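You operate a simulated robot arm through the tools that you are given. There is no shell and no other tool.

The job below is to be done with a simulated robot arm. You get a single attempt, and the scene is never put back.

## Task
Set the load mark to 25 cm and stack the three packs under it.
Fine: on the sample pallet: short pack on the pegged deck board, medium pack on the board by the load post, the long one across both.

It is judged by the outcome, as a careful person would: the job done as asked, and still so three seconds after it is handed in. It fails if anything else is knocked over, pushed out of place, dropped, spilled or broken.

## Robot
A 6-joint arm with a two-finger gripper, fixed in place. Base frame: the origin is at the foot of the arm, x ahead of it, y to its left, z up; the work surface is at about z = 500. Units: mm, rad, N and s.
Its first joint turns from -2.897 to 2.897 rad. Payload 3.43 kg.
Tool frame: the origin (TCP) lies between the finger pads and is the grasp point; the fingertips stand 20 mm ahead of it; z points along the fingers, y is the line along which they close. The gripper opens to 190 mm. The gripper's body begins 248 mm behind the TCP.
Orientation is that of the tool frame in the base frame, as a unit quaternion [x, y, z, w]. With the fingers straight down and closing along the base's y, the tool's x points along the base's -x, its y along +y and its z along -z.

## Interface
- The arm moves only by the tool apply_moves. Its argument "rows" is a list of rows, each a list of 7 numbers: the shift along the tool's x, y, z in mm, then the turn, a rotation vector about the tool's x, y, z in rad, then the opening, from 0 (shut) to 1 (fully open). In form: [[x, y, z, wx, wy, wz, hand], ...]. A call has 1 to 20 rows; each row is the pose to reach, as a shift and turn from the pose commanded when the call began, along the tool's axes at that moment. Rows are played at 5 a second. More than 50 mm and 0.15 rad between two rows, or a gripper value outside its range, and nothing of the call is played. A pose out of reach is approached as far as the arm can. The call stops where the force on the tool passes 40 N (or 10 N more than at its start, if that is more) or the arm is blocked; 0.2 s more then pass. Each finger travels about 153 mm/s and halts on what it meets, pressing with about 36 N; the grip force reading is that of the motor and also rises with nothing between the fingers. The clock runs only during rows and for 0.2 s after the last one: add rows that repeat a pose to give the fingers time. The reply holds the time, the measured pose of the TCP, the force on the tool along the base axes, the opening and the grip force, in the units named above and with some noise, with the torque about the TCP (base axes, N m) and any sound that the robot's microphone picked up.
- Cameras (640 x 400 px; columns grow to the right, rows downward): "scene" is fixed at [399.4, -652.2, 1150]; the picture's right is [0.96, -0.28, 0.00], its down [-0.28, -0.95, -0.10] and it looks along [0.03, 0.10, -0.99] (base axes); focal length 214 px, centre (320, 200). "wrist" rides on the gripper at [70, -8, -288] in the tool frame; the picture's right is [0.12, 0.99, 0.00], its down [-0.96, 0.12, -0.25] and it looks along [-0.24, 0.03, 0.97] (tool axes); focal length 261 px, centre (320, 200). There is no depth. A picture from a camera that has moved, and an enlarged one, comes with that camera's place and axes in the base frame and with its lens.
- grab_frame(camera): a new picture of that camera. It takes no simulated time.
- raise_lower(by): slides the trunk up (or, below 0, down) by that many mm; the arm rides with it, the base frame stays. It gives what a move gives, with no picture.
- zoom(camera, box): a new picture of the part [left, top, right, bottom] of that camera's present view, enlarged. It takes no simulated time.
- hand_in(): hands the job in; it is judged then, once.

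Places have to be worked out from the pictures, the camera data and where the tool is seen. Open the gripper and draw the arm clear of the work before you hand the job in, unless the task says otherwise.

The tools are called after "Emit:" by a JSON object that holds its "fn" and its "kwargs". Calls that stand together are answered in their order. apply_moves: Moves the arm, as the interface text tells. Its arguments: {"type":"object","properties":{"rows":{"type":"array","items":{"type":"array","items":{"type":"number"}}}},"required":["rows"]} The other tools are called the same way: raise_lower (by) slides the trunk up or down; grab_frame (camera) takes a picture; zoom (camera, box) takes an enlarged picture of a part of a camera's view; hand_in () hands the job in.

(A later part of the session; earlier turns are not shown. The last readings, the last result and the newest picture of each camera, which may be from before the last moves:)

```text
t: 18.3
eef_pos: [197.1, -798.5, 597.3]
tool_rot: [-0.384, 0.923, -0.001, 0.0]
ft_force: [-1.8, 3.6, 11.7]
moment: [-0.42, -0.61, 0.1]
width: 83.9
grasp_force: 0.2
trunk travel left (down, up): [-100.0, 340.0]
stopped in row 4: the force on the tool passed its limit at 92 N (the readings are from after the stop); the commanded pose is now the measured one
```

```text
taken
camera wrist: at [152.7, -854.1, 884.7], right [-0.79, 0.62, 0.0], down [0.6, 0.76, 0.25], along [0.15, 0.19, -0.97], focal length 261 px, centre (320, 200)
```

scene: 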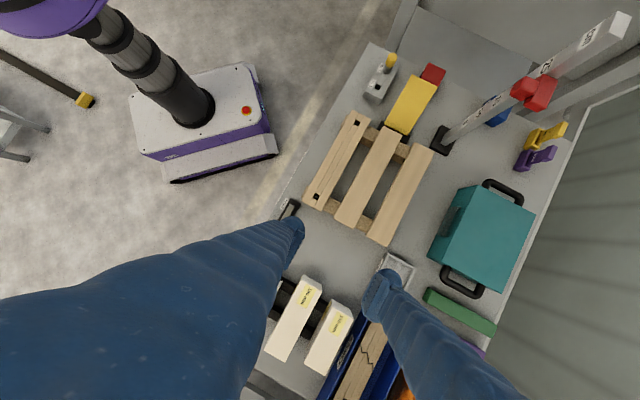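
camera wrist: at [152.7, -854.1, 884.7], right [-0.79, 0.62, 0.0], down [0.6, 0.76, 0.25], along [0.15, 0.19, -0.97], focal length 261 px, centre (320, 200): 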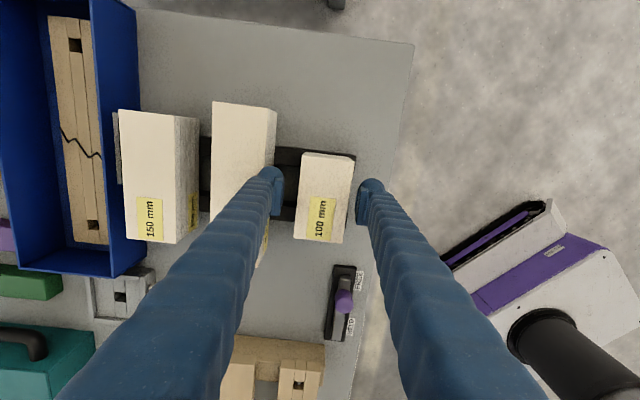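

The descent was stopped by contact at z≈597, and it looks like the left finger touched the edge of the neighbouring 190 mm pack. I back straight up and inspect it.

Emit:
{"fn": "apply_moves", "kwargs": {"rows": [[0, 0, -20, 0, 0, 0, 0.45], [0, 0, -50, 0, 0, 0, 0.45], [0, 0, -50, 0, 0, 0, 0.45]]}}

Emit:
{"fn": "zoom", "kwargs": {"camera": "wrist", "box": [190, 80, 400, 260]}}

Emit:
{"fn": "zoom", "kwargs": {"camera": "scene", "box": [230, 200, 400, 390]}}

```text
t: 19.1
eef_pos: [197.4, -798.9, 643.5]
tool_rot: [-0.384, 0.923, -0.001, 0.001]
ft_force: [-0.1, 0.4, 0.8]
moment: [-0.01, 0.02, 0.03]
width: 85.2
grasp_force: 0.1
trunk travel left (down, up): [-100.0, 340.0]
```

```text
2.22 times, centred on (295, 170) of wrist
camera zoom: at [152.5, -854.4, 932.6], right [-0.79, 0.62, 0.0], down [0.6, 0.76, 0.25], along [0.15, 0.19, -0.97], focal length 579 px, centre (376, 267)
```

zoom: 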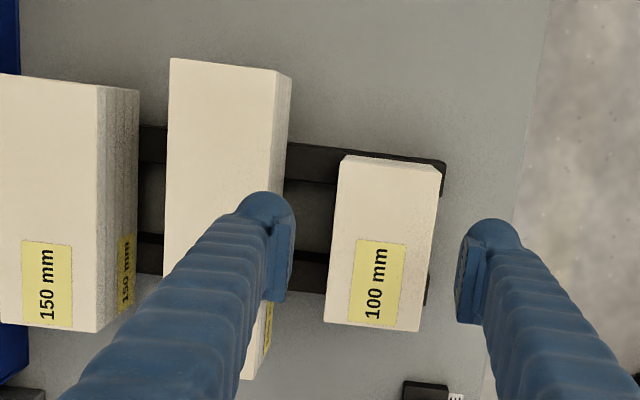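

```text
2.11 times, centred on (315, 295) of scene
camera zoom: at [399.4, -652.2, 1150.0], right [0.96, -0.28, 0.0], down [-0.28, -0.95, -0.1], along [0.03, 0.1, -0.99], focal length 452 px, centre (330, 0)
```

zoom: 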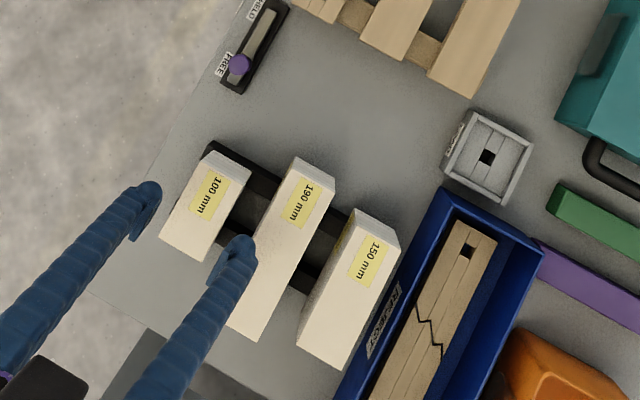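

The packs look undisturbed. The finger is evidently bulkier than the 40 mm gap allows, so I will grip the short and medium packs by their ends instead. I rise to z≈725, turn the wrist -90° and open to about 130 mm.

Emit:
{"fn": "apply_moves", "kwargs": {"rows": [[0, 0, -40, 0, 0, 0, 0.45], [0, 0, -80, 0, 0, 0, 0.5], [0, 0, -80, 0, 0, 0.14, 0.55], [0, 0, -80, 0, 0, 0.28, 0.6], [0, 0, -80, 0, 0, 0.42, 0.65], [0, 0, -80, 0, 0, 0.56, 0.68], [0, 0, -80, 0, 0, 0.7, 0.68], [0, 0, -80, 0, 0, 0.84, 0.68], [0, 0, -80, 0, 0, 0.98, 0.68], [0, 0, -80, 0, 0, 1.12, 0.68], [0, 0, -80, 0, 0, 1.26, 0.68], [0, 0, -80, 0, 0, 1.4, 0.68], [0, 0, -80, 0, 0, 1.5708, 0.68], [0, 0, -80, 0, 0, 1.5708, 0.68]]}}

Emit:
{"fn": "grab_frame", "kwargs": {"camera": "wrist"}}

```text
refused: row 13 steps farther than a row can; nothing moved
```

```text
taken
camera wrist: at [152.5, -854.4, 932.6], right [-0.79, 0.62, 0.0], down [0.6, 0.76, 0.25], along [0.15, 0.19, -0.97], focal length 261 px, centre (320, 200)
```

wrist: 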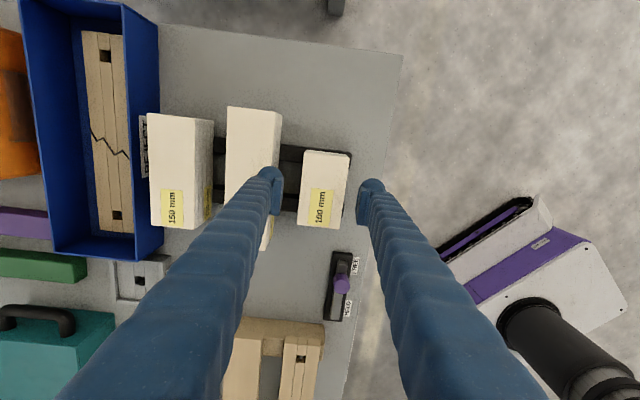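

One turn step was too large, so nothing moved. I resend with smaller equal turns.

Emit:
{"fn": "apply_moves", "kwargs": {"rows": [[0, 0, -40, 0, 0, 0, 0.45], [0, 0, -80, 0, 0, 0, 0.5], [0, 0, -80, 0, 0, 0.131, 0.55], [0, 0, -80, 0, 0, 0.262, 0.6], [0, 0, -80, 0, 0, 0.393, 0.65], [0, 0, -80, 0, 0, 0.524, 0.68], [0, 0, -80, 0, 0, 0.655, 0.68], [0, 0, -80, 0, 0, 0.785, 0.68], [0, 0, -80, 0, 0, 0.916, 0.68], [0, 0, -80, 0, 0, 1.047, 0.68], [0, 0, -80, 0, 0, 1.178, 0.68], [0, 0, -80, 0, 0, 1.309, 0.68], [0, 0, -80, 0, 0, 1.44, 0.68], [0, 0, -80, 0, 0, 1.5728, 0.68], [0, 0, -80, 0, 0, 1.5728, 0.68]]}}

Emit:
{"fn": "grab_frame", "kwargs": {"camera": "wrist"}}

```text
t: 22.3
eef_pos: [196.6, -797.4, 724.6]
tool_rot: [0.384, 0.923, 0.0, 0.001]
ft_force: [-0.7, 0.8, 0.1]
moment: [0.01, -0.03, -0.01]
width: 129.4
grasp_force: 0.0
trunk travel left (down, up): [-100.0, 340.0]
```

```text
taken
camera wrist: at [140.8, -753.9, 1012.7], right [0.62, 0.79, 0.0], down [0.76, -0.6, 0.25], along [0.2, -0.15, -0.97], focal length 261 px, centre (320, 200)
```

wrist: 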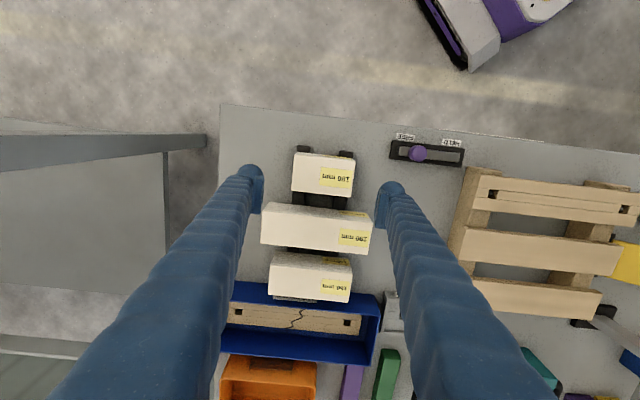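

The gripper is now closing along the pack length. I zoom to centre it on the short pack precisely.

Emit:
{"fn": "zoom", "kwargs": {"camera": "wrist", "box": [270, 130, 380, 215]}}

```text
4.71 times, centred on (325, 172) of wrist
camera zoom: at [140.8, -753.9, 1012.7], right [0.62, 0.79, 0.0], down [0.76, -0.6, 0.25], along [0.2, -0.15, -0.97], focal length 1227 px, centre (296, 329)
```

zoom: 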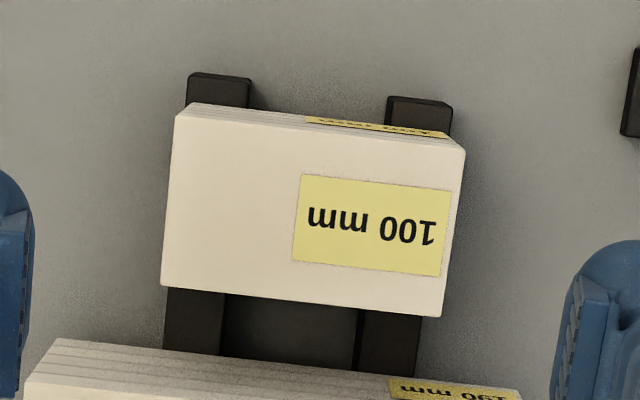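

The short pack's centre is 5 mm along q and -4.5 mm along p from the tool axis. I correct this, descend 170 mm to mid-height and close on its ends.

Emit:
{"fn": "apply_moves", "kwargs": {"rows": [[4.5, 5, 35, 0, 0, 0, 0.68], [4.5, 5, 75, 0, 0, 0, 0.68], [4.5, 5, 115, 0, 0, 0, 0.68], [4.5, 5, 145, 0, 0, 0, 0.68], [4.5, 5, 170, 0, 0, 0, 0.68], [4.5, 5, 170, 0, 0, 0, 0.68], [4.5, 5, 170, 0, 0, 0, 0.55], [4.5, 5, 170, 0, 0, 0, 0.42], [4.5, 5, 170, 0, 0, 0, 0.42]]}}

Emit:
{"fn": "grab_frame", "kwargs": {"camera": "wrist"}}

```text
t: 24.3
eef_pos: [198.3, -793.1, 556.3]
tool_rot: [0.383, 0.924, 0.0, 0.002]
ft_force: [1.8, 1.0, 3.3]
moment: [0.0, 0.0, 0.08]
width: 105.4
grasp_force: 36.1
trunk travel left (down, up): [-100.0, 340.0]
```

```text
taken
camera wrist: at [141.3, -749.6, 843.0], right [0.62, 0.79, 0.0], down [0.76, -0.6, 0.25], along [0.2, -0.15, -0.97], focal length 261 px, centre (320, 200)
```

wrist: 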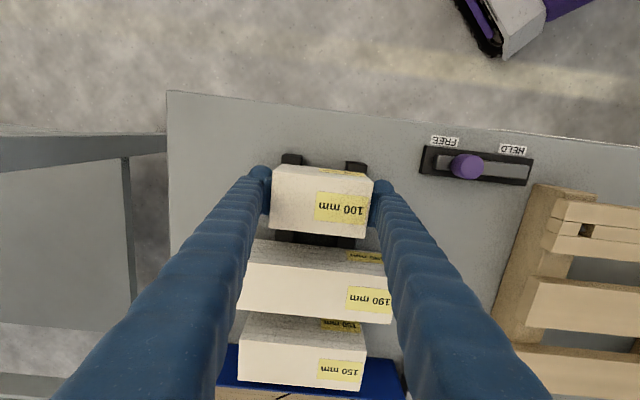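

The fingers halted at 105 mm. I zoom to confirm both pads are on the pack ends.

Emit:
{"fn": "zoom", "kwargs": {"camera": "wrist", "box": [240, 140, 410, 260]}}

Emit:
{"fn": "zoom", "kwargs": {"camera": "scene", "box": [220, 230, 360, 370]}}

```text
3.33 times, centred on (325, 200) of wrist
camera zoom: at [141.3, -749.6, 843.0], right [0.62, 0.79, 0.0], down [0.76, -0.6, 0.25], along [0.2, -0.15, -0.97], focal length 869 px, centre (303, 200)
```

zoom: 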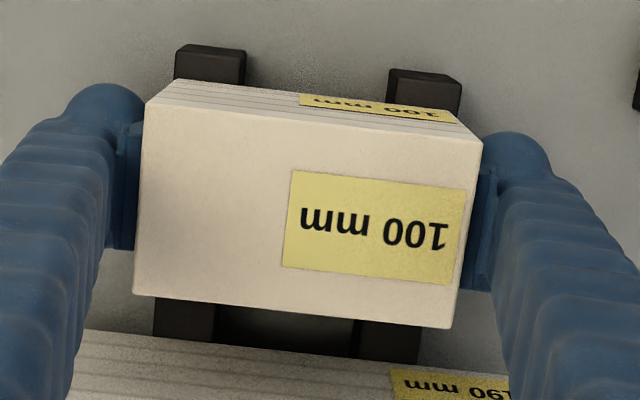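

```text
2.86 times, centred on (290, 300) of scene
camera zoom: at [399.4, -652.2, 1150.0], right [0.96, -0.28, 0.0], down [-0.28, -0.95, -0.1], along [0.03, 0.1, -0.99], focal length 613 px, centre (406, -86)
```

zoom: 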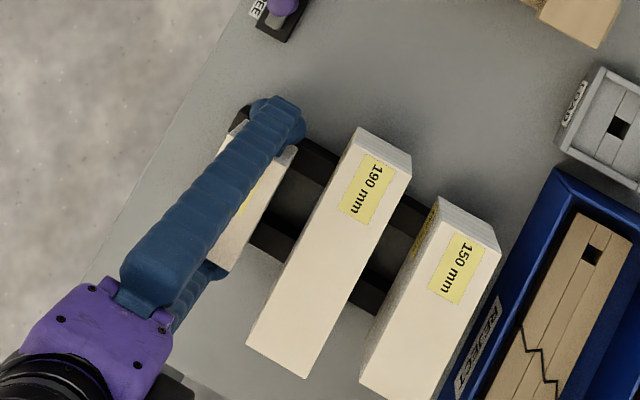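

Both pads are seated on the ends. I lift straight up 160 mm and check that the pack comes along level.

Emit:
{"fn": "apply_moves", "kwargs": {"rows": [[0, 0, -15, 0, 0, 0, 0.42], [0, 0, -40, 0, 0, 0, 0.42], [0, 0, -80, 0, 0, 0, 0.42], [0, 0, -120, 0, 0, 0, 0.42], [0, 0, -160, 0, 0, 0, 0.42]]}}

Emit:
{"fn": "grab_frame", "kwargs": {"camera": "wrist"}}

```text
t: 25.5
eef_pos: [195.6, -790.0, 712.6]
tool_rot: [0.383, 0.924, 0.0, 0.001]
ft_force: [-0.5, 0.3, -3.4]
moment: [0.02, 0.01, -0.04]
width: 105.4
grasp_force: 36.0
trunk travel left (down, up): [-100.0, 340.0]
```

```text
taken
camera wrist: at [138.0, -747.5, 1001.0], right [0.62, 0.79, 0.0], down [0.76, -0.6, 0.25], along [0.2, -0.15, -0.97], focal length 261 px, centre (320, 200)
```

wrist: 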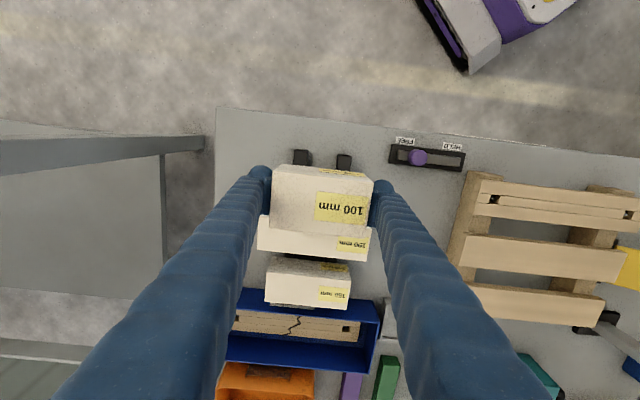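

The short pack is held level, about 0.35 kg. I carry it 410 mm along q to above the middle of the pegged board.

Emit:
{"fn": "apply_moves", "kwargs": {"rows": [[0, 41, 0, 0, 0, 0, 0.42], [0, 82, 0, 0, 0, 0, 0.42], [0, 123, 0, 0, 0, 0, 0.42], [0, 164, 0, 0, 0, 0, 0.42], [0, 205, 0, 0, 0, 0, 0.42], [0, 246, 0, 0, 0, 0, 0.42], [0, 287, 0, 0, 0, 0, 0.42], [0, 328, 0, 0, 0, 0, 0.42], [0, 369, 0, 0, 0, 0, 0.42], [0, 410, 0, 0, 0, 0, 0.42], [0, 410, 0, 0, 0, 0, 0.42]]}}

Emit:
{"fn": "grab_frame", "kwargs": {"camera": "wrist"}}

Emit:
{"fn": "grab_frame", "kwargs": {"camera": "scene"}}

```text
t: 27.9
eef_pos: [487.7, -502.1, 716.1]
tool_rot: [0.383, 0.924, -0.001, 0.0]
ft_force: [0.2, 0.2, -2.9]
moment: [-0.08, 0.06, 0.01]
width: 105.2
grasp_force: 36.2
trunk travel left (down, up): [-100.0, 340.0]
```

```text
taken
camera wrist: at [431.1, -459.6, 1004.2], right [0.62, 0.79, 0.0], down [0.76, -0.6, 0.25], along [0.2, -0.15, -0.97], focal length 261 px, centre (320, 200)
```

wrist: 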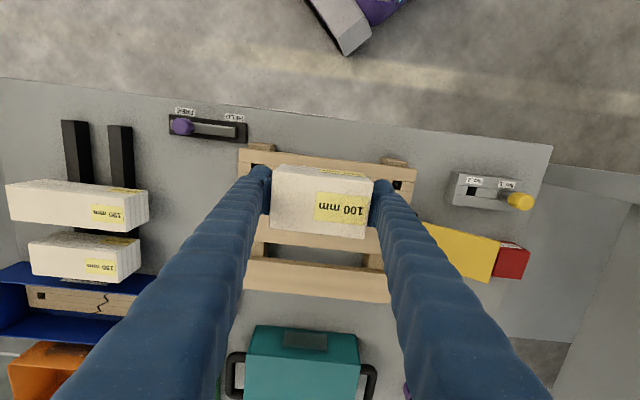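

```text
taken
```

scene: 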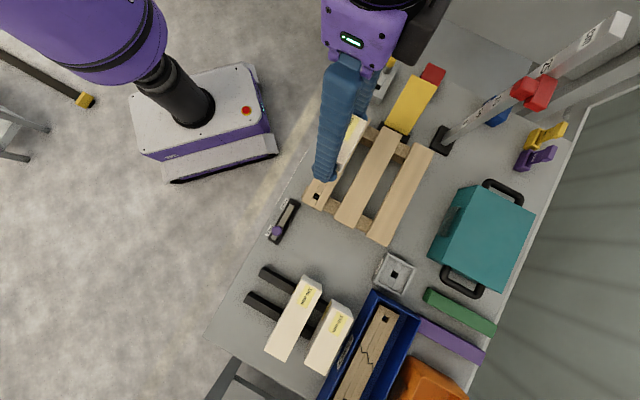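

I zoom on the wrist view to line up the held pack with the pegged board.

Emit:
{"fn": "zoom", "kwargs": {"camera": "wrist", "box": [225, 130, 425, 255]}}

Emit:
{"fn": "zoom", "kwargs": {"camera": "wrist", "box": [225, 135, 305, 195]}}

Emit:
{"fn": "zoom", "kwargs": {"camera": "wrist", "box": [355, 145, 435, 205]}}

```text
3.20 times, centred on (325, 192) of wrist
camera zoom: at [431.1, -459.6, 1004.2], right [0.62, 0.79, 0.0], down [0.76, -0.6, 0.25], along [0.2, -0.15, -0.97], focal length 834 px, centre (304, 224)
```

zoom: 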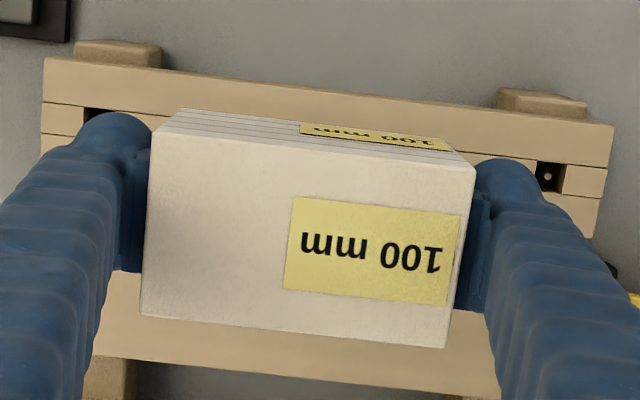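

```text
6.67 times, centred on (265, 165) of wrist
camera zoom: at [431.1, -459.6, 1004.2], right [0.62, 0.79, 0.0], down [0.76, -0.6, 0.25], along [0.2, -0.15, -0.97], focal length 1738 px, centre (687, 433)
```

zoom: 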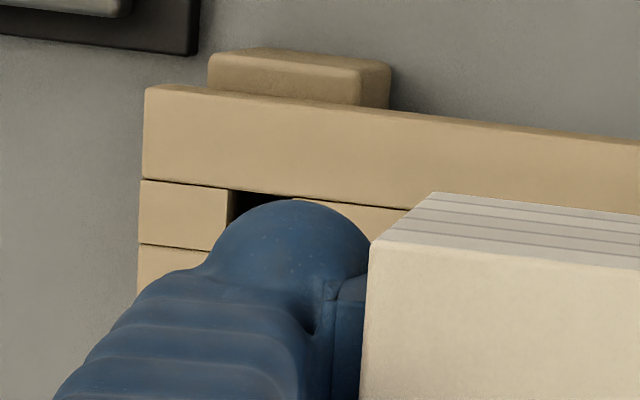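

```text
6.67 times, centred on (395, 175) of wrist
camera zoom: at [431.1, -459.6, 1004.2], right [0.62, 0.79, 0.0], down [0.76, -0.6, 0.25], along [0.2, -0.15, -0.97], focal length 1738 px, centre (-180, 367)
```

zoom: 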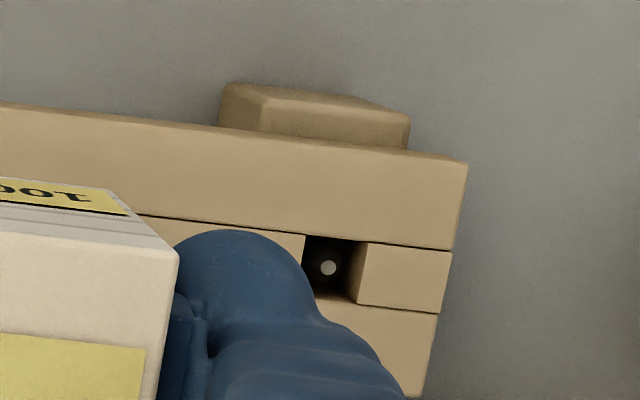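

The board centre is about -2.7 mm in p and +11 mm in q from the TCP, and the deck is near z≈568. I correct and descend to leave the pack about 8 mm above the board.

Emit:
{"fn": "apply_moves", "kwargs": {"rows": [[2.5, 10, 0, 0, 0, 0, 0.42], [2.5, 10, 35, 0, 0, 0, 0.42], [2.5, 10, 70, 0, 0, 0, 0.42], [2.5, 10, 95, 0, 0, 0, 0.42], [2.5, 10, 104, 0, 0, 0, 0.42], [2.5, 10, 104, 0, 0, 0, 0.42]]}}

Emit:
{"fn": "grab_frame", "kwargs": {"camera": "wrist"}}

Emit:
{"fn": "zoom", "kwargs": {"camera": "scene", "box": [280, 80, 460, 260]}}

```text
t: 29.3
eef_pos: [491.9, -492.2, 611.9]
tool_rot: [0.382, 0.924, -0.001, 0.0]
ft_force: [0.1, 0.7, -2.0]
moment: [0.0, -0.02, -0.01]
width: 105.2
grasp_force: 35.9
trunk travel left (down, up): [-100.0, 340.0]
```

```text
taken
camera wrist: at [436.3, -450.2, 899.1], right [0.62, 0.79, 0.0], down [0.76, -0.6, 0.25], along [0.2, -0.15, -0.97], focal length 261 px, centre (320, 200)
```

wrist: 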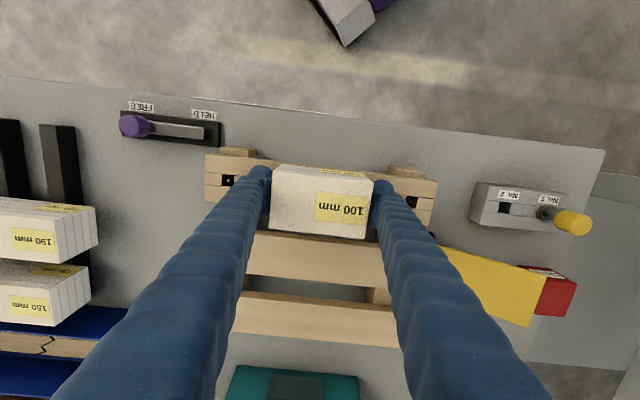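

```text
2.22 times, centred on (370, 170) of scene
camera zoom: at [399.4, -652.2, 1150.0], right [0.96, -0.28, 0.0], down [-0.28, -0.95, -0.1], along [0.03, 0.1, -0.99], focal length 477 px, centre (209, 267)
```

zoom: 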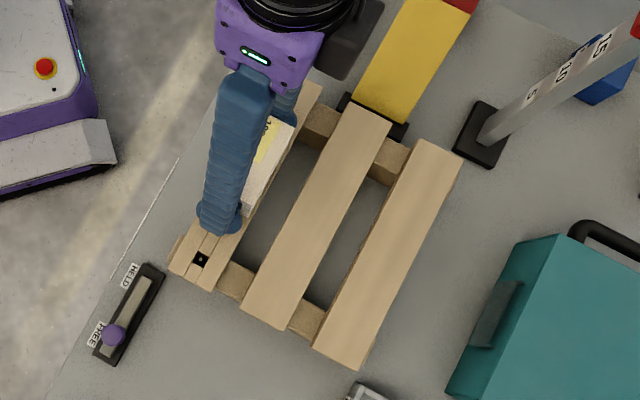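

I check the alignment of the pack over the pegged board from just above it.

Emit:
{"fn": "zoom", "kwargs": {"camera": "wrist", "box": [200, 135, 440, 260]}}

```text
2.67 times, centred on (320, 198) of wrist
camera zoom: at [436.3, -450.2, 899.1], right [0.62, 0.79, 0.0], down [0.76, -0.6, 0.25], along [0.2, -0.15, -0.97], focal length 695 px, centre (320, 207)
```

zoom: 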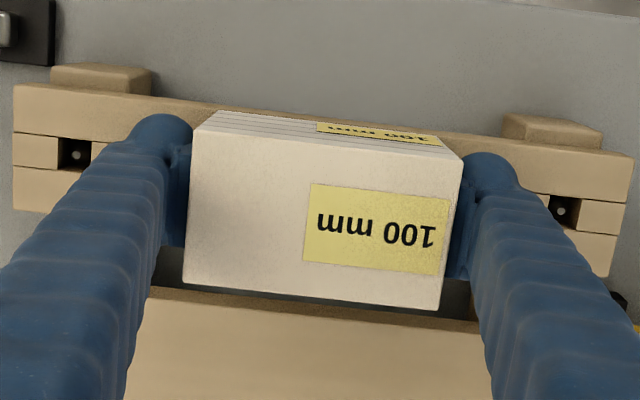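

The pack is within about 2 mm of the board's centre line, so I shift +2 mm in p and lower in small steps watching the vertical force.

Emit:
{"fn": "apply_moves", "kwargs": {"rows": [[-2, 0, 0, 0, 0, 0, 0.42], [-2, 0, 3, 0, 0, 0, 0.42], [-2, 0, 5, 0, 0, 0, 0.42]]}}

```text
t: 30.1
eef_pos: [493.6, -494.3, 604.4]
tool_rot: [0.382, 0.924, 0.0, 0.0]
ft_force: [-0.5, 0.0, -2.4]
moment: [0.0, -0.01, 0.02]
width: 105.5
grasp_force: 36.2
trunk travel left (down, up): [-100.0, 340.0]
```

Still hanging freely (Fz ≈ -2.4 N). I go down 2 mm more.

Emit:
{"fn": "apply_moves", "kwargs": {"rows": [[0, 0, 1, 0, 0, 0, 0.42], [0, 0, 2, 0, 0, 0, 0.42]]}}

```text
t: 30.7
eef_pos: [492.1, -494.2, 604.0]
tool_rot: [0.383, 0.924, -0.001, 0.001]
ft_force: [0.0, 0.0, -2.1]
moment: [-0.01, 0.01, -0.02]
width: 105.3
grasp_force: 35.9
trunk travel left (down, up): [-100.0, 340.0]
```

No contact yet, so I lower another 2 mm.

Emit:
{"fn": "apply_moves", "kwargs": {"rows": [[0, 0, 1, 0, 0, 0, 0.42], [0, 0, 2, 0, 0, 0, 0.42]]}}

```text
t: 31.3
eef_pos: [494.8, -494.4, 601.0]
tool_rot: [0.383, 0.924, 0.0, 0.0]
ft_force: [-0.1, 0.0, -2.0]
moment: [0.0, 0.04, 0.03]
width: 105.2
grasp_force: 36.4
trunk travel left (down, up): [-100.0, 340.0]
```

Force is unchanged, so I continue down 2 mm.

Emit:
{"fn": "apply_moves", "kwargs": {"rows": [[0, 0, 1, 0, 0, 0, 0.42], [0, 0, 2, 0, 0, 0, 0.42]]}}

```text
t: 31.9
eef_pos: [493.6, -493.9, 598.5]
tool_rot: [0.383, 0.924, 0.0, 0.001]
ft_force: [0.4, -0.1, -2.0]
moment: [0.03, 0.02, 0.0]
width: 105.2
grasp_force: 35.7
trunk travel left (down, up): [-100.0, 340.0]
```

Still free, so another 2 mm.

Emit:
{"fn": "apply_moves", "kwargs": {"rows": [[0, 0, 1, 0, 0, 0, 0.42], [0, 0, 2, 0, 0, 0, 0.42]]}}

Emit:
{"fn": "zoom", "kwargs": {"camera": "scene", "box": [310, 100, 400, 200]}}

```text
t: 32.5
eef_pos: [494.6, -494.1, 596.4]
tool_rot: [0.382, 0.924, -0.001, 0.001]
ft_force: [-0.1, -0.4, -2.4]
moment: [0.0, 0.0, -0.02]
width: 105.4
grasp_force: 35.5
trunk travel left (down, up): [-100.0, 340.0]
```

```text
4.00 times, centred on (355, 150) of scene
camera zoom: at [399.4, -652.2, 1150.0], right [0.96, -0.28, 0.0], down [-0.28, -0.95, -0.1], along [0.03, 0.1, -0.99], focal length 858 px, centre (180, 400)
```

zoom: 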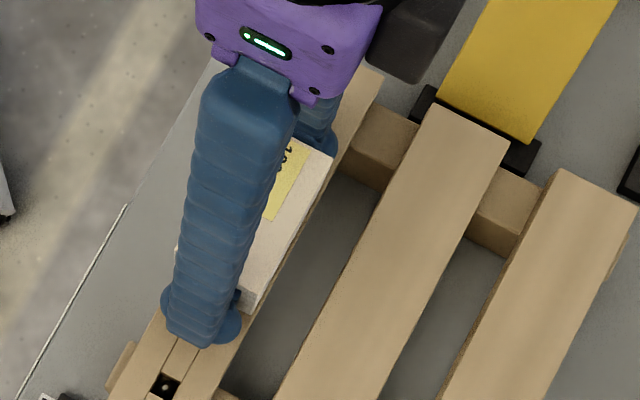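

There's still no contact. I continue with 1.5–2 mm steps.

Emit:
{"fn": "apply_moves", "kwargs": {"rows": [[0, 0, 1, 0, 0, 0, 0.42], [0, 0, 2, 0, 0, 0, 0.42]]}}

```text
t: 33.1
eef_pos: [492.8, -494.8, 594.6]
tool_rot: [0.383, 0.924, -0.001, 0.001]
ft_force: [-0.4, 0.1, -2.2]
moment: [0.01, 0.01, 0.01]
width: 105.3
grasp_force: 36.1
trunk travel left (down, up): [-100.0, 340.0]
```

Emit:
{"fn": "zoom", "kwargs": {"camera": "wrist", "box": [250, 140, 400, 250]}}

Emit:
{"fn": "apply_moves", "kwargs": {"rows": [[0, 0, 1, 0, 0, 0, 0.42], [0, 0, 2, 0, 0, 0, 0.42]]}}

```text
3.64 times, centred on (325, 195) of wrist
camera zoom: at [438.1, -450.8, 883.8], right [0.62, 0.79, 0.0], down [0.76, -0.6, 0.25], along [0.2, -0.15, -0.97], focal length 948 px, centre (302, 218)
```

zoom: 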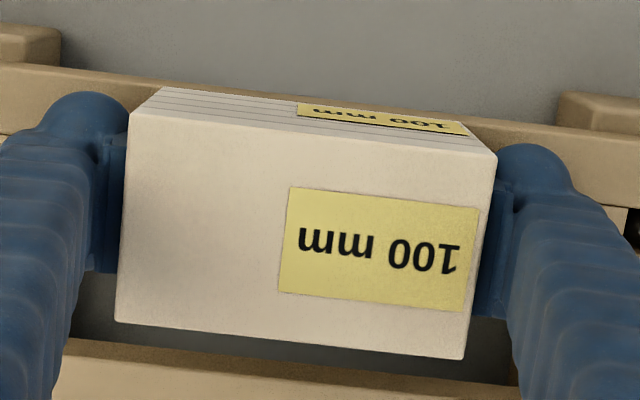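

```text
t: 33.7
eef_pos: [494.4, -494.3, 593.0]
tool_rot: [0.382, 0.924, 0.0, 0.001]
ft_force: [-0.7, 1.7, 2.1]
moment: [0.1, -0.1, 0.03]
width: 105.8
grasp_force: 36.2
trunk travel left (down, up): [-100.0, 340.0]
```

The vertical force flipped to +2.1 N, so the pack rests on the pegged board. I open the fingers slowly and rise straight up.

Emit:
{"fn": "apply_moves", "kwargs": {"rows": [[0, 0, 0, 0, 0, 0, 0.57], [0, 0, 0, 0, 0, 0, 0.62], [0, 0, 0, 0, 0, 0, 0.68], [0, 0, 0, 0, 0, 0, 0.68], [0, 0, -30, 0, 0, 0, 0.68], [0, 0, -70, 0, 0, 0, 0.68], [0, 0, -110, 0, 0, 0, 0.68], [0, 0, -150, 0, 0, 0, 0.68]]}}

Emit:
{"fn": "grab_frame", "kwargs": {"camera": "wrist"}}

Emit:
{"fn": "zoom", "kwargs": {"camera": "scene", "box": [280, 80, 460, 260]}}

```text
t: 35.5
eef_pos: [494.6, -495.4, 742.8]
tool_rot: [0.382, 0.924, -0.001, 0.001]
ft_force: [-0.5, -0.8, 1.1]
moment: [0.02, 0.04, 0.0]
width: 129.4
grasp_force: 0.0
trunk travel left (down, up): [-100.0, 340.0]
```

```text
taken
camera wrist: at [438.0, -452.0, 1029.3], right [0.62, 0.79, 0.0], down [0.76, -0.6, 0.25], along [0.2, -0.15, -0.97], focal length 261 px, centre (320, 200)
```

wrist: 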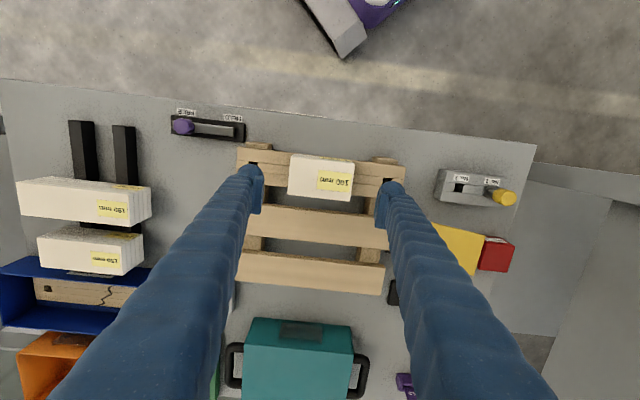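

```text
2.22 times, centred on (370, 170) of scene
camera zoom: at [399.4, -652.2, 1150.0], right [0.96, -0.28, 0.0], down [-0.28, -0.95, -0.1], along [0.03, 0.1, -0.99], focal length 477 px, centre (209, 267)
```

zoom: 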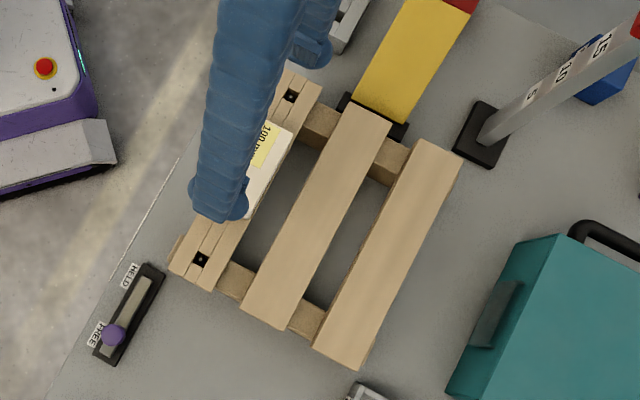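

The short pack sits on the pegged board. Now I go for the medium (150 mm) pack at about p=900, q=-423, opening to 180 mm to take it by its ends.

Emit:
{"fn": "apply_moves", "kwargs": {"rows": [[-18.3, -38.5, 0, 0, 0, 0, 0.7], [-36.5, -77, 0, 0, 0, 0, 0.75], [-54.8, -115.4, 0, 0, 0, 0, 0.8], [-73, -153.8, 0, 0, 0, 0, 0.85], [-91.4, -192.3, 0, 0, 0, 0, 0.9], [-109.6, -230.7, 0, 0, 0, 0, 0.95], [-127.9, -269.2, 0, 0, 0, 0, 0.95], [-146.2, -307.6, 0, 0, 0, 0, 0.95], [-164.5, -346, 0, 0, 0, 0, 0.95], [-182.7, -384.5, 0, 0, 0, 0, 0.95], [-201, -423, 0, 0, 0, 0, 0.95], [-201, -423, 0, 0, 0, 0, 0.95]]}}

Emit:
{"fn": "grab_frame", "kwargs": {"camera": "wrist"}}

Emit:
{"fn": "zoom", "kwargs": {"camera": "scene", "box": [280, 80, 460, 260]}}

```text
t: 38.1
eef_pos: [334.6, -935.9, 740.7]
tool_rot: [0.382, 0.924, 0.002, 0.0]
ft_force: [0.1, 0.1, 0.1]
moment: [0.08, -0.02, 0.0]
width: 180.5
grasp_force: 0.1
trunk travel left (down, up): [-100.0, 340.0]
```

```text
taken
camera wrist: at [278.2, -892.6, 1028.6], right [0.62, 0.79, 0.0], down [0.76, -0.6, 0.25], along [0.2, -0.15, -0.97], focal length 261 px, centre (320, 200)
```

wrist: 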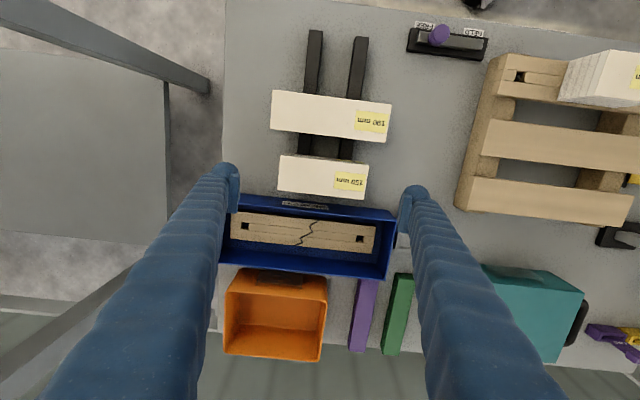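

```text
2.22 times, centred on (370, 170) of scene
camera zoom: at [399.4, -652.2, 1150.0], right [0.96, -0.28, 0.0], down [-0.28, -0.95, -0.1], along [0.03, 0.1, -0.99], focal length 477 px, centre (209, 267)
```

zoom: 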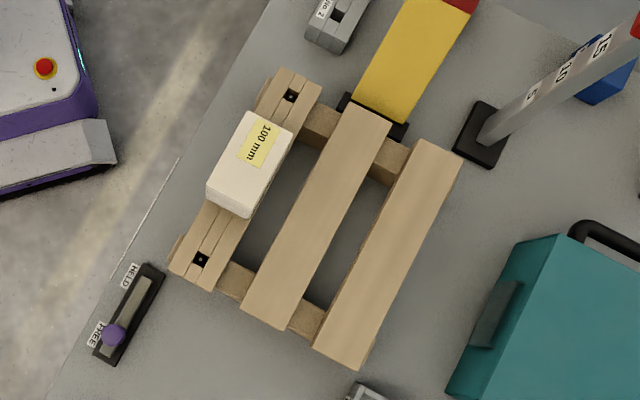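

The arm reaches this radius, and the short pack sits squarely on its board. I zoom to centre on the medium pack.

Emit:
{"fn": "zoom", "kwargs": {"camera": "wrist", "box": [260, 130, 390, 215]}}

Emit:
{"fn": "zoom", "kwargs": {"camera": "wrist", "box": [210, 80, 430, 290]}}

```text
4.71 times, centred on (325, 172) of wrist
camera zoom: at [278.2, -892.6, 1028.6], right [0.62, 0.79, 0.0], down [0.76, -0.6, 0.25], along [0.2, -0.15, -0.97], focal length 1227 px, centre (296, 329)
```

zoom: 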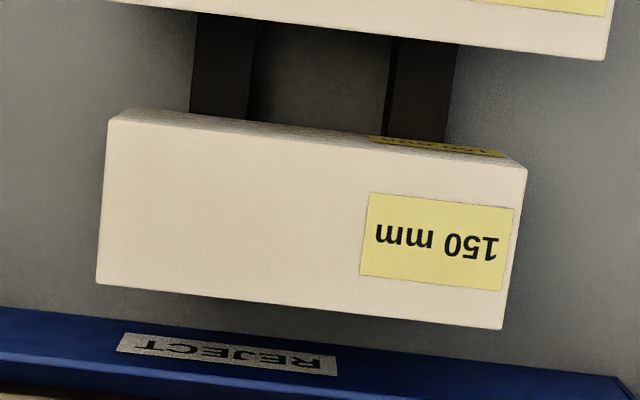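

```text
1.90 times, centred on (320, 185) of wrist
camera zoom: at [278.2, -892.6, 1028.6], right [0.62, 0.79, 0.0], down [0.76, -0.6, 0.25], along [0.2, -0.15, -0.97], focal length 496 px, centre (320, 229)
```

zoom: 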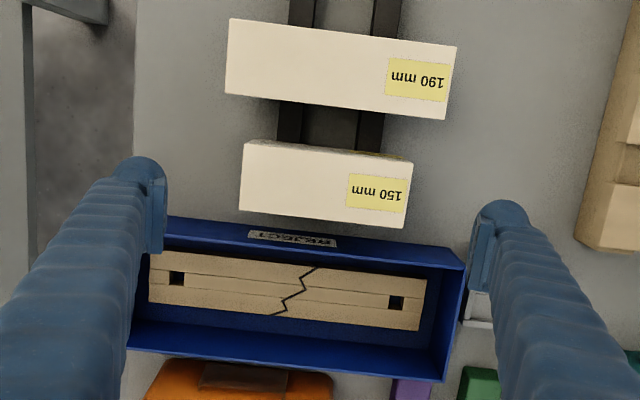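

The medium pack is 5.6 mm further along q than the tool axis. I correct that and descend in two stages, first to about z=620, to check reach.

Emit:
{"fn": "apply_moves", "kwargs": {"rows": [[0, 5.6, 40, 0, 0, 0, 0.95], [0, 5.6, 80, 0, 0, 0, 0.95], [0, 5.6, 120, 0, 0, 0, 0.95], [0, 5.6, 120, 0, 0, 0, 0.95]]}}

Emit:
{"fn": "grab_frame", "kwargs": {"camera": "wrist"}}

```text
t: 39.1
eef_pos: [340.6, -934.9, 622.1]
tool_rot: [0.383, 0.924, 0.0, 0.0]
ft_force: [-0.5, -1.0, -0.4]
moment: [0.04, 0.01, 0.02]
width: 180.4
grasp_force: 0.0
trunk travel left (down, up): [-100.0, 340.0]
```

```text
taken
camera wrist: at [283.9, -892.5, 909.2], right [0.62, 0.79, 0.0], down [0.76, -0.6, 0.25], along [0.2, -0.15, -0.97], focal length 261 px, centre (320, 200)
```

wrist: 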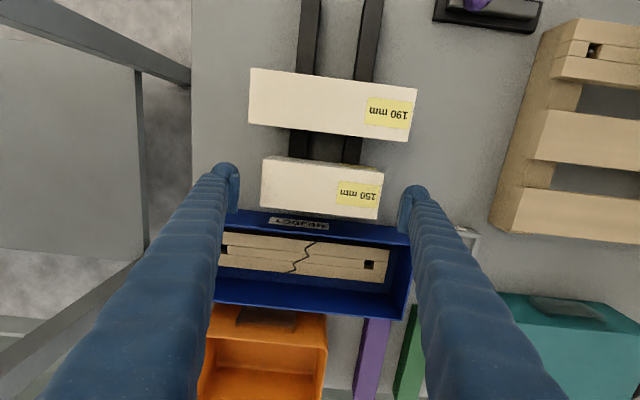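

Still well within reach. I zoom to confirm the finger clearance to the tray before the final descent.

Emit:
{"fn": "zoom", "kwargs": {"camera": "wrist", "box": [200, 130, 440, 270]}}

```text
2.67 times, centred on (320, 200) of wrist
camera zoom: at [283.9, -892.5, 909.2], right [0.62, 0.79, 0.0], down [0.76, -0.6, 0.25], along [0.2, -0.15, -0.97], focal length 695 px, centre (320, 200)
```

zoom: 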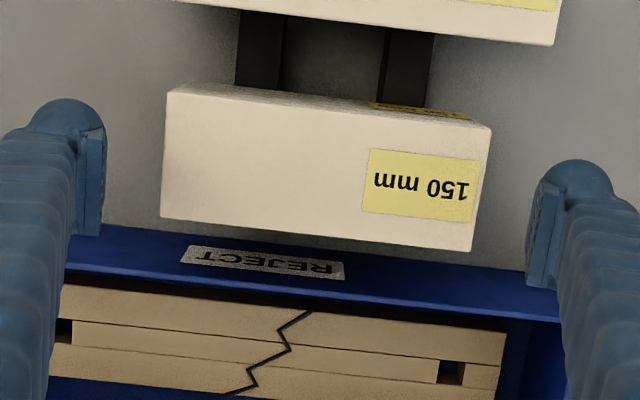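

The finger stays about 30 mm clear of the tray wall. The pack is now -4 mm in p and +1.6 mm in q from the axis, so I correct, go down to mid-height and close.

Emit:
{"fn": "apply_moves", "kwargs": {"rows": [[4, 1.6, 20, 0, 0, 0, 0.95], [4, 1.6, 45, 0, 0, 0, 0.95], [4, 1.6, 67, 0, 0, 0, 0.95], [4, 1.6, 67, 0, 0, 0, 0.95], [4, 1.6, 67, 0, 0, 0, 0.8], [4, 1.6, 67, 0, 0, 0, 0.68], [4, 1.6, 67, 0, 0, 0, 0.68]]}}

Emit:
{"fn": "zoom", "kwargs": {"camera": "wrist", "box": [200, 130, 440, 270]}}

Emit:
{"fn": "zoom", "kwargs": {"camera": "scene", "box": [220, 230, 400, 390]}}

```text
t: 40.7
eef_pos: [336.4, -929.6, 557.4]
tool_rot: [0.383, 0.924, -0.001, 0.002]
ft_force: [-1.6, -2.0, 9.2]
moment: [0.02, 0.11, -0.05]
width: 162.1
grasp_force: 35.6
trunk travel left (down, up): [-100.0, 340.0]
```

```text
2.67 times, centred on (320, 200) of wrist
camera zoom: at [280.4, -885.5, 845.1], right [0.62, 0.79, 0.0], down [0.76, -0.6, 0.25], along [0.2, -0.16, -0.97], focal length 695 px, centre (320, 200)
```

zoom: 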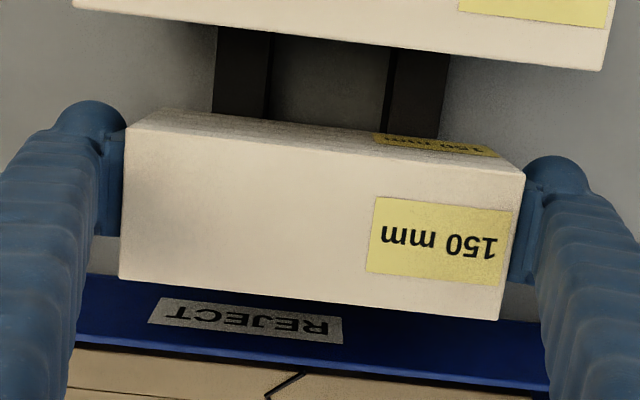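

```text
2.50 times, centred on (310, 310) of scene
camera zoom: at [399.4, -652.2, 1150.0], right [0.96, -0.28, 0.0], down [-0.28, -0.95, -0.1], along [0.03, 0.1, -0.99], focal length 536 px, centre (345, -75)
```

zoom: 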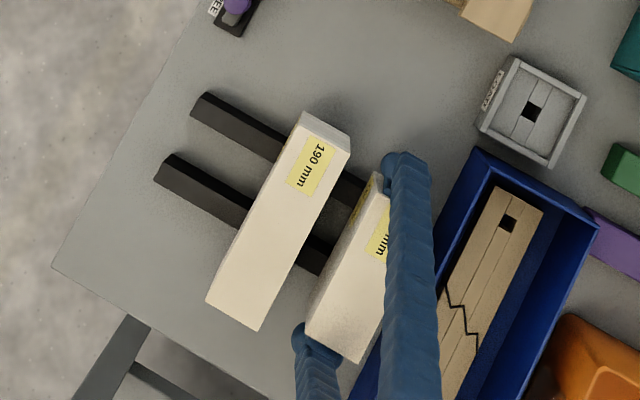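

The fingers halted on the pack ends (reading 162 mm, grip 35.6 N). I lift gently by 30 mm first and look.

Emit:
{"fn": "apply_moves", "kwargs": {"rows": [[0, 0, -8, 0, 0, 0, 0.68], [0, 0, -18, 0, 0, 0, 0.68], [0, 0, -30, 0, 0, 0, 0.68]]}}

Emit:
{"fn": "zoom", "kwargs": {"camera": "wrist", "box": [200, 130, 440, 270]}}

Emit:
{"fn": "zoom", "kwargs": {"camera": "scene", "box": [220, 230, 400, 390]}}

```text
t: 41.5
eef_pos: [338.1, -928.5, 587.1]
tool_rot: [0.383, 0.924, 0.0, 0.001]
ft_force: [-0.4, -0.4, -4.4]
moment: [0.0, 0.06, -0.01]
width: 162.3
grasp_force: 36.0
trunk travel left (down, up): [-100.0, 340.0]
```

```text
2.67 times, centred on (320, 200) of wrist
camera zoom: at [282.7, -884.7, 874.7], right [0.62, 0.79, 0.0], down [0.76, -0.6, 0.25], along [0.2, -0.15, -0.97], focal length 695 px, centre (320, 200)
```

zoom: 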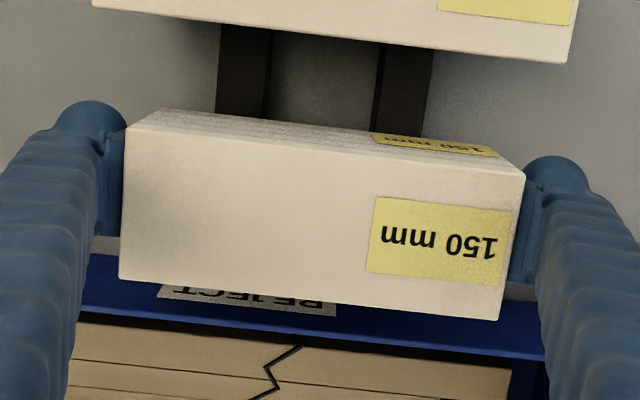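

```text
2.50 times, centred on (310, 310) of scene
camera zoom: at [399.4, -652.2, 1150.0], right [0.96, -0.28, 0.0], down [-0.28, -0.95, -0.1], along [0.03, 0.1, -0.99], focal length 536 px, centre (345, -75)
```

zoom: 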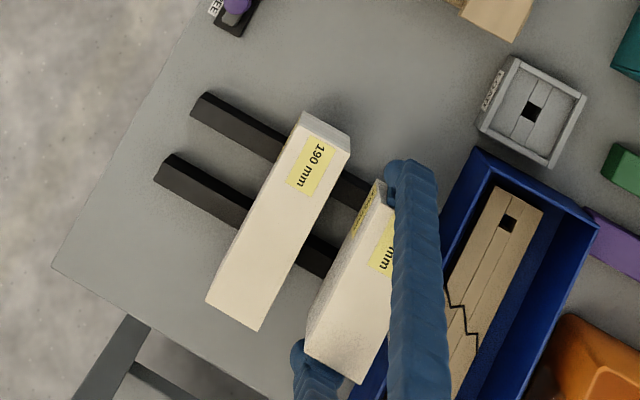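

The medium pack is lifted cleanly, about 0.45 kg. I raise it to clearance height and carry it 416 mm along q over the board next to the load post.

Emit:
{"fn": "apply_moves", "kwargs": {"rows": [[0, 0, -35, 0, 0, 0, 0.68], [0, 0, -70, 0, 0, 0, 0.68], [0, 0, -105, 0, 0, 0, 0.68], [0, 0, -130, 0, 0, 0, 0.68], [0, 41.6, -130, 0, 0, 0, 0.68], [0, 83.2, -130, 0, 0, 0, 0.68], [0, 124.8, -130, 0, 0, 0, 0.68], [0, 166.4, -130, 0, 0, 0, 0.68], [-3.5, 208, -130, 0, 0, 0, 0.68], [-3.5, 249.6, -130, 0, 0, 0, 0.68], [-3.5, 291.2, -130, 0, 0, 0, 0.68], [-3.5, 332.8, -130, 0, 0, 0, 0.68], [-3.5, 374.4, -130, 0, 0, 0, 0.68], [-3.5, 416, -130, 0, 0, 0, 0.68], [-3.5, 416, -130, 0, 0, 0, 0.68]]}}

Emit:
{"fn": "grab_frame", "kwargs": {"camera": "wrist"}}

Emit:
{"fn": "grab_frame", "kwargs": {"camera": "scene"}}

```text
t: 44.7
eef_pos: [637.4, -635.4, 717.9]
tool_rot: [0.384, 0.923, 0.0, 0.001]
ft_force: [0.5, 0.2, -3.7]
moment: [-0.06, 0.08, -0.01]
width: 162.2
grasp_force: 35.8
trunk travel left (down, up): [-100.0, 340.0]
```

```text
taken
camera wrist: at [581.0, -592.4, 1006.0], right [0.62, 0.79, 0.0], down [0.76, -0.6, 0.25], along [0.2, -0.15, -0.97], focal length 261 px, centre (320, 200)
```

wrist: 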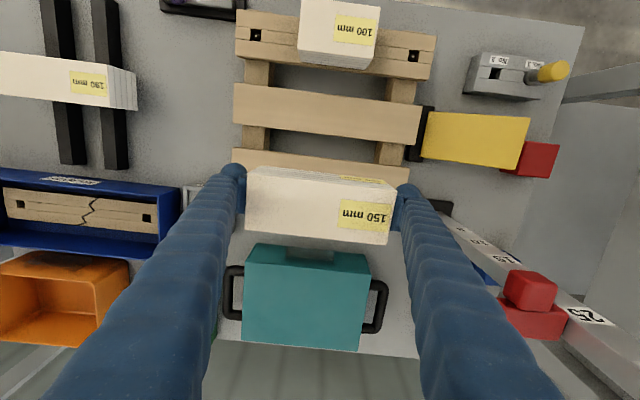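

```text
taken
```

scene: 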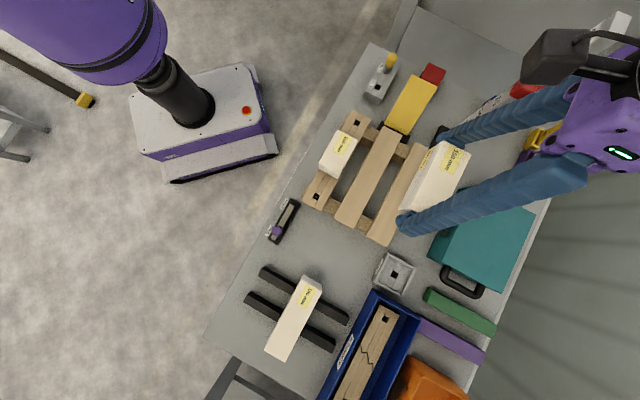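

From here the wrist camera also sees the load mark from the side. I zoom on both the mark and the pack over the right-hand board.

Emit:
{"fn": "zoom", "kwargs": {"camera": "wrist", "box": [440, 210, 640, 370]}}

Emit:
{"fn": "zoom", "kwargs": {"camera": "wrist", "box": [215, 135, 435, 265]}}

Emit:
{"fn": "zoom", "kwargs": {"camera": "wrist", "box": [215, 60, 455, 200]}}

```text
2.50 times, centred on (540, 290) of wrist
camera zoom: at [581.0, -592.4, 1006.0], right [0.62, 0.79, 0.0], down [0.76, -0.6, 0.25], along [0.2, -0.15, -0.97], focal length 652 px, centre (-230, -25)
```

zoom: 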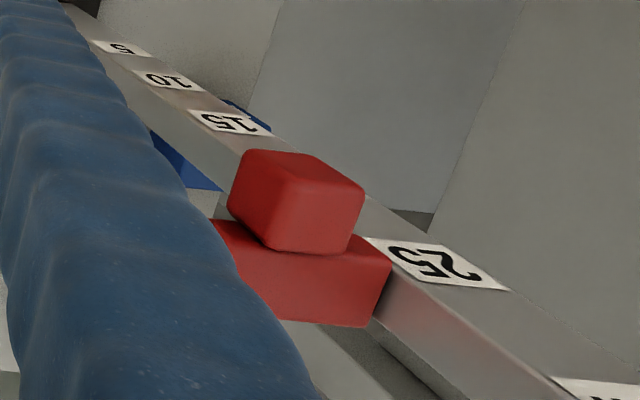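

```text
2.91 times, centred on (325, 200) of wrist
camera zoom: at [581.0, -592.4, 1006.0], right [0.62, 0.79, 0.0], down [0.76, -0.6, 0.25], along [0.2, -0.15, -0.97], focal length 758 px, centre (306, 200)
```

zoom: 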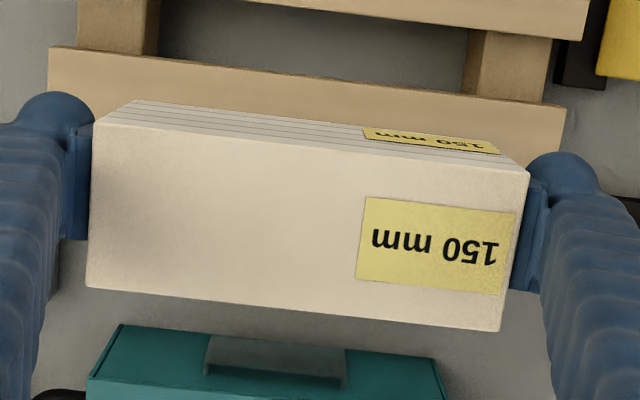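

```text
2.67 times, centred on (335, 130) of wrist
camera zoom: at [581.0, -592.4, 1006.0], right [0.62, 0.79, 0.0], down [0.76, -0.6, 0.25], along [0.2, -0.15, -0.97], focal length 695 px, centre (280, 387)
```

zoom: 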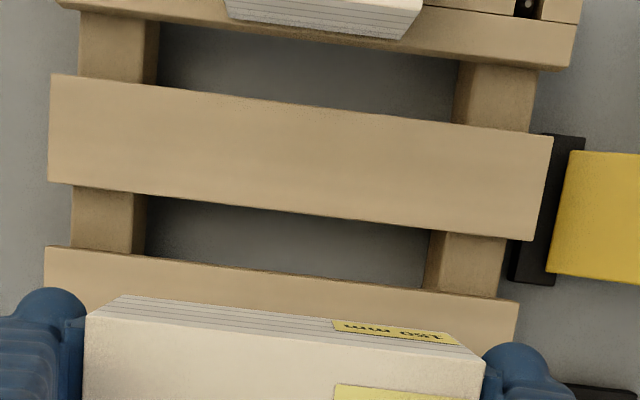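

I zoom more tightly on the mark against the 25 label from this side.

Emit:
{"fn": "zoom", "kwargs": {"camera": "wrist", "box": [555, 280, 620, 330]}}

Emit:
{"fn": "zoom", "kwargs": {"camera": "wrist", "box": [470, 240, 530, 290]}}

```text
8.00 times, centred on (588, 305) of wrist
camera zoom: at [581.0, -592.4, 1006.0], right [0.62, 0.79, 0.0], down [0.76, -0.6, 0.25], along [0.2, -0.15, -0.97], focal length 2085 px, centre (-1820, -640)
```

zoom: 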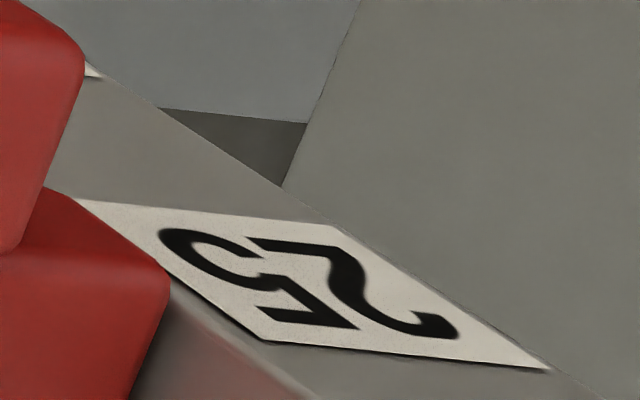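

```text
8.00 times, centred on (500, 265) of wrist
camera zoom: at [581.0, -592.4, 1006.0], right [0.62, 0.79, 0.0], down [0.76, -0.6, 0.25], along [0.2, -0.15, -0.97], focal length 2085 px, centre (-1120, -320)
```

zoom: 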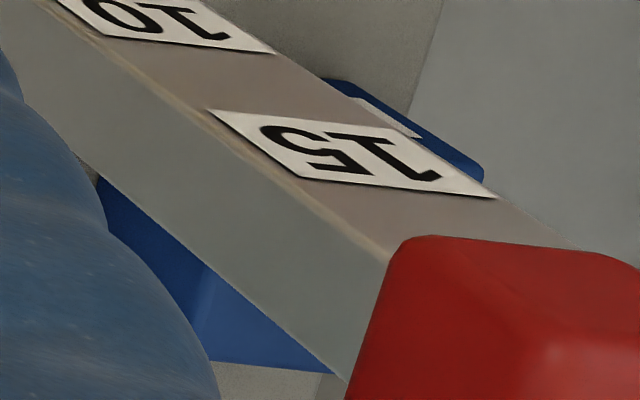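

The top edge of the mark lines up with the centre of the 25 label, the same relation it had to 10, so it stays. The held pack needs about -7 mm in p and -1 mm in q to sit on the board's centre. I shift it and descend to about 11 mm above contact.

Emit:
{"fn": "apply_moves", "kwargs": {"rows": [[7, -1, 0, 0, 0, 0, 0.68], [7, -1, 35, 0, 0, 0, 0.68], [7, -1, 70, 0, 0, 0, 0.68], [7, -1, 95, 0, 0, 0, 0.68], [7, -1, 108, 0, 0, 0, 0.68], [7, -1, 108, 0, 0, 0, 0.68]]}}

Emit:
{"fn": "zoom", "kwargs": {"camera": "wrist", "box": [200, 110, 440, 260]}}

Emit:
{"fn": "zoom", "kwargs": {"camera": "scene", "box": [340, 110, 520, 250]}}

```text
t: 46.1
eef_pos: [629.7, -632.4, 607.0]
tool_rot: [0.383, 0.924, 0.0, 0.001]
ft_force: [0.3, -0.3, -3.3]
moment: [0.03, 0.03, -0.01]
width: 162.5
grasp_force: 36.0
trunk travel left (down, up): [-100.0, 340.0]
```

```text
2.67 times, centred on (320, 185) of wrist
camera zoom: at [573.9, -589.0, 895.6], right [0.62, 0.79, 0.0], down [0.76, -0.6, 0.25], along [0.2, -0.15, -0.97], focal length 695 px, centre (320, 240)
```

zoom: 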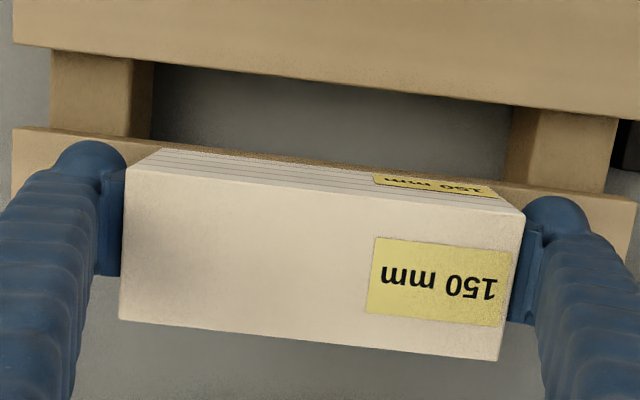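

```text
2.86 times, centred on (430, 180) of scene
camera zoom: at [399.4, -652.2, 1150.0], right [0.96, -0.28, 0.0], down [-0.28, -0.95, -0.1], along [0.03, 0.1, -0.99], focal length 613 px, centre (6, 257)
```

zoom: 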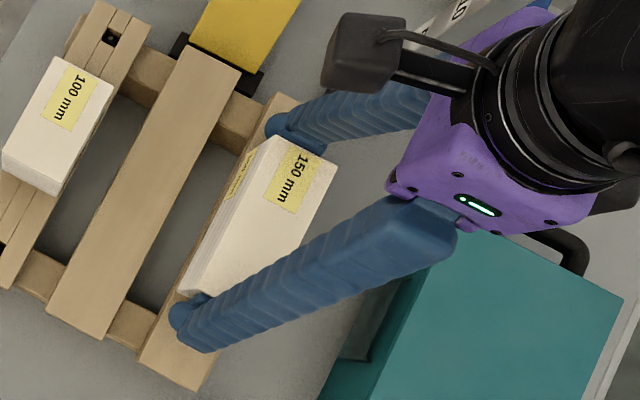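

The pack is now aligned within 1–2 mm of the board centre. I lower 9 mm and then continue in small steps.

Emit:
{"fn": "apply_moves", "kwargs": {"rows": [[0, 0, 3, 0, 0, 0, 0.68], [0, 0, 6, 0, 0, 0, 0.68], [0, 0, 9, 0, 0, 0, 0.68]]}}

```text
t: 46.9
eef_pos: [630.7, -632.3, 600.8]
tool_rot: [0.383, 0.924, -0.001, 0.001]
ft_force: [0.6, 0.4, -3.5]
moment: [0.03, -0.01, -0.02]
width: 162.0
grasp_force: 36.0
trunk travel left (down, up): [-100.0, 340.0]
```

No contact yet (Fz -3.5 N), so 2 mm further.

Emit:
{"fn": "apply_moves", "kwargs": {"rows": [[0, 0, 1, 0, 0, 0, 0.68], [0, 0, 2, 0, 0, 0, 0.68]]}}

```text
t: 47.5
eef_pos: [631.8, -631.5, 597.0]
tool_rot: [0.383, 0.924, 0.0, 0.0]
ft_force: [0.2, 0.6, -4.1]
moment: [0.02, -0.02, 0.01]
width: 162.3
grasp_force: 35.9
trunk travel left (down, up): [-100.0, 340.0]
```

Still hanging free. Another 2 mm.

Emit:
{"fn": "apply_moves", "kwargs": {"rows": [[0, 0, 1, 0, 0, 0, 0.68], [0, 0, 2, 0, 0, 0, 0.68]]}}

```text
t: 48.1
eef_pos: [630.3, -632.2, 596.3]
tool_rot: [0.383, 0.924, 0.0, 0.0]
ft_force: [-0.1, -1.2, -3.5]
moment: [0.03, 0.0, -0.01]
width: 162.5
grasp_force: 35.4
trunk travel left (down, up): [-100.0, 340.0]
```

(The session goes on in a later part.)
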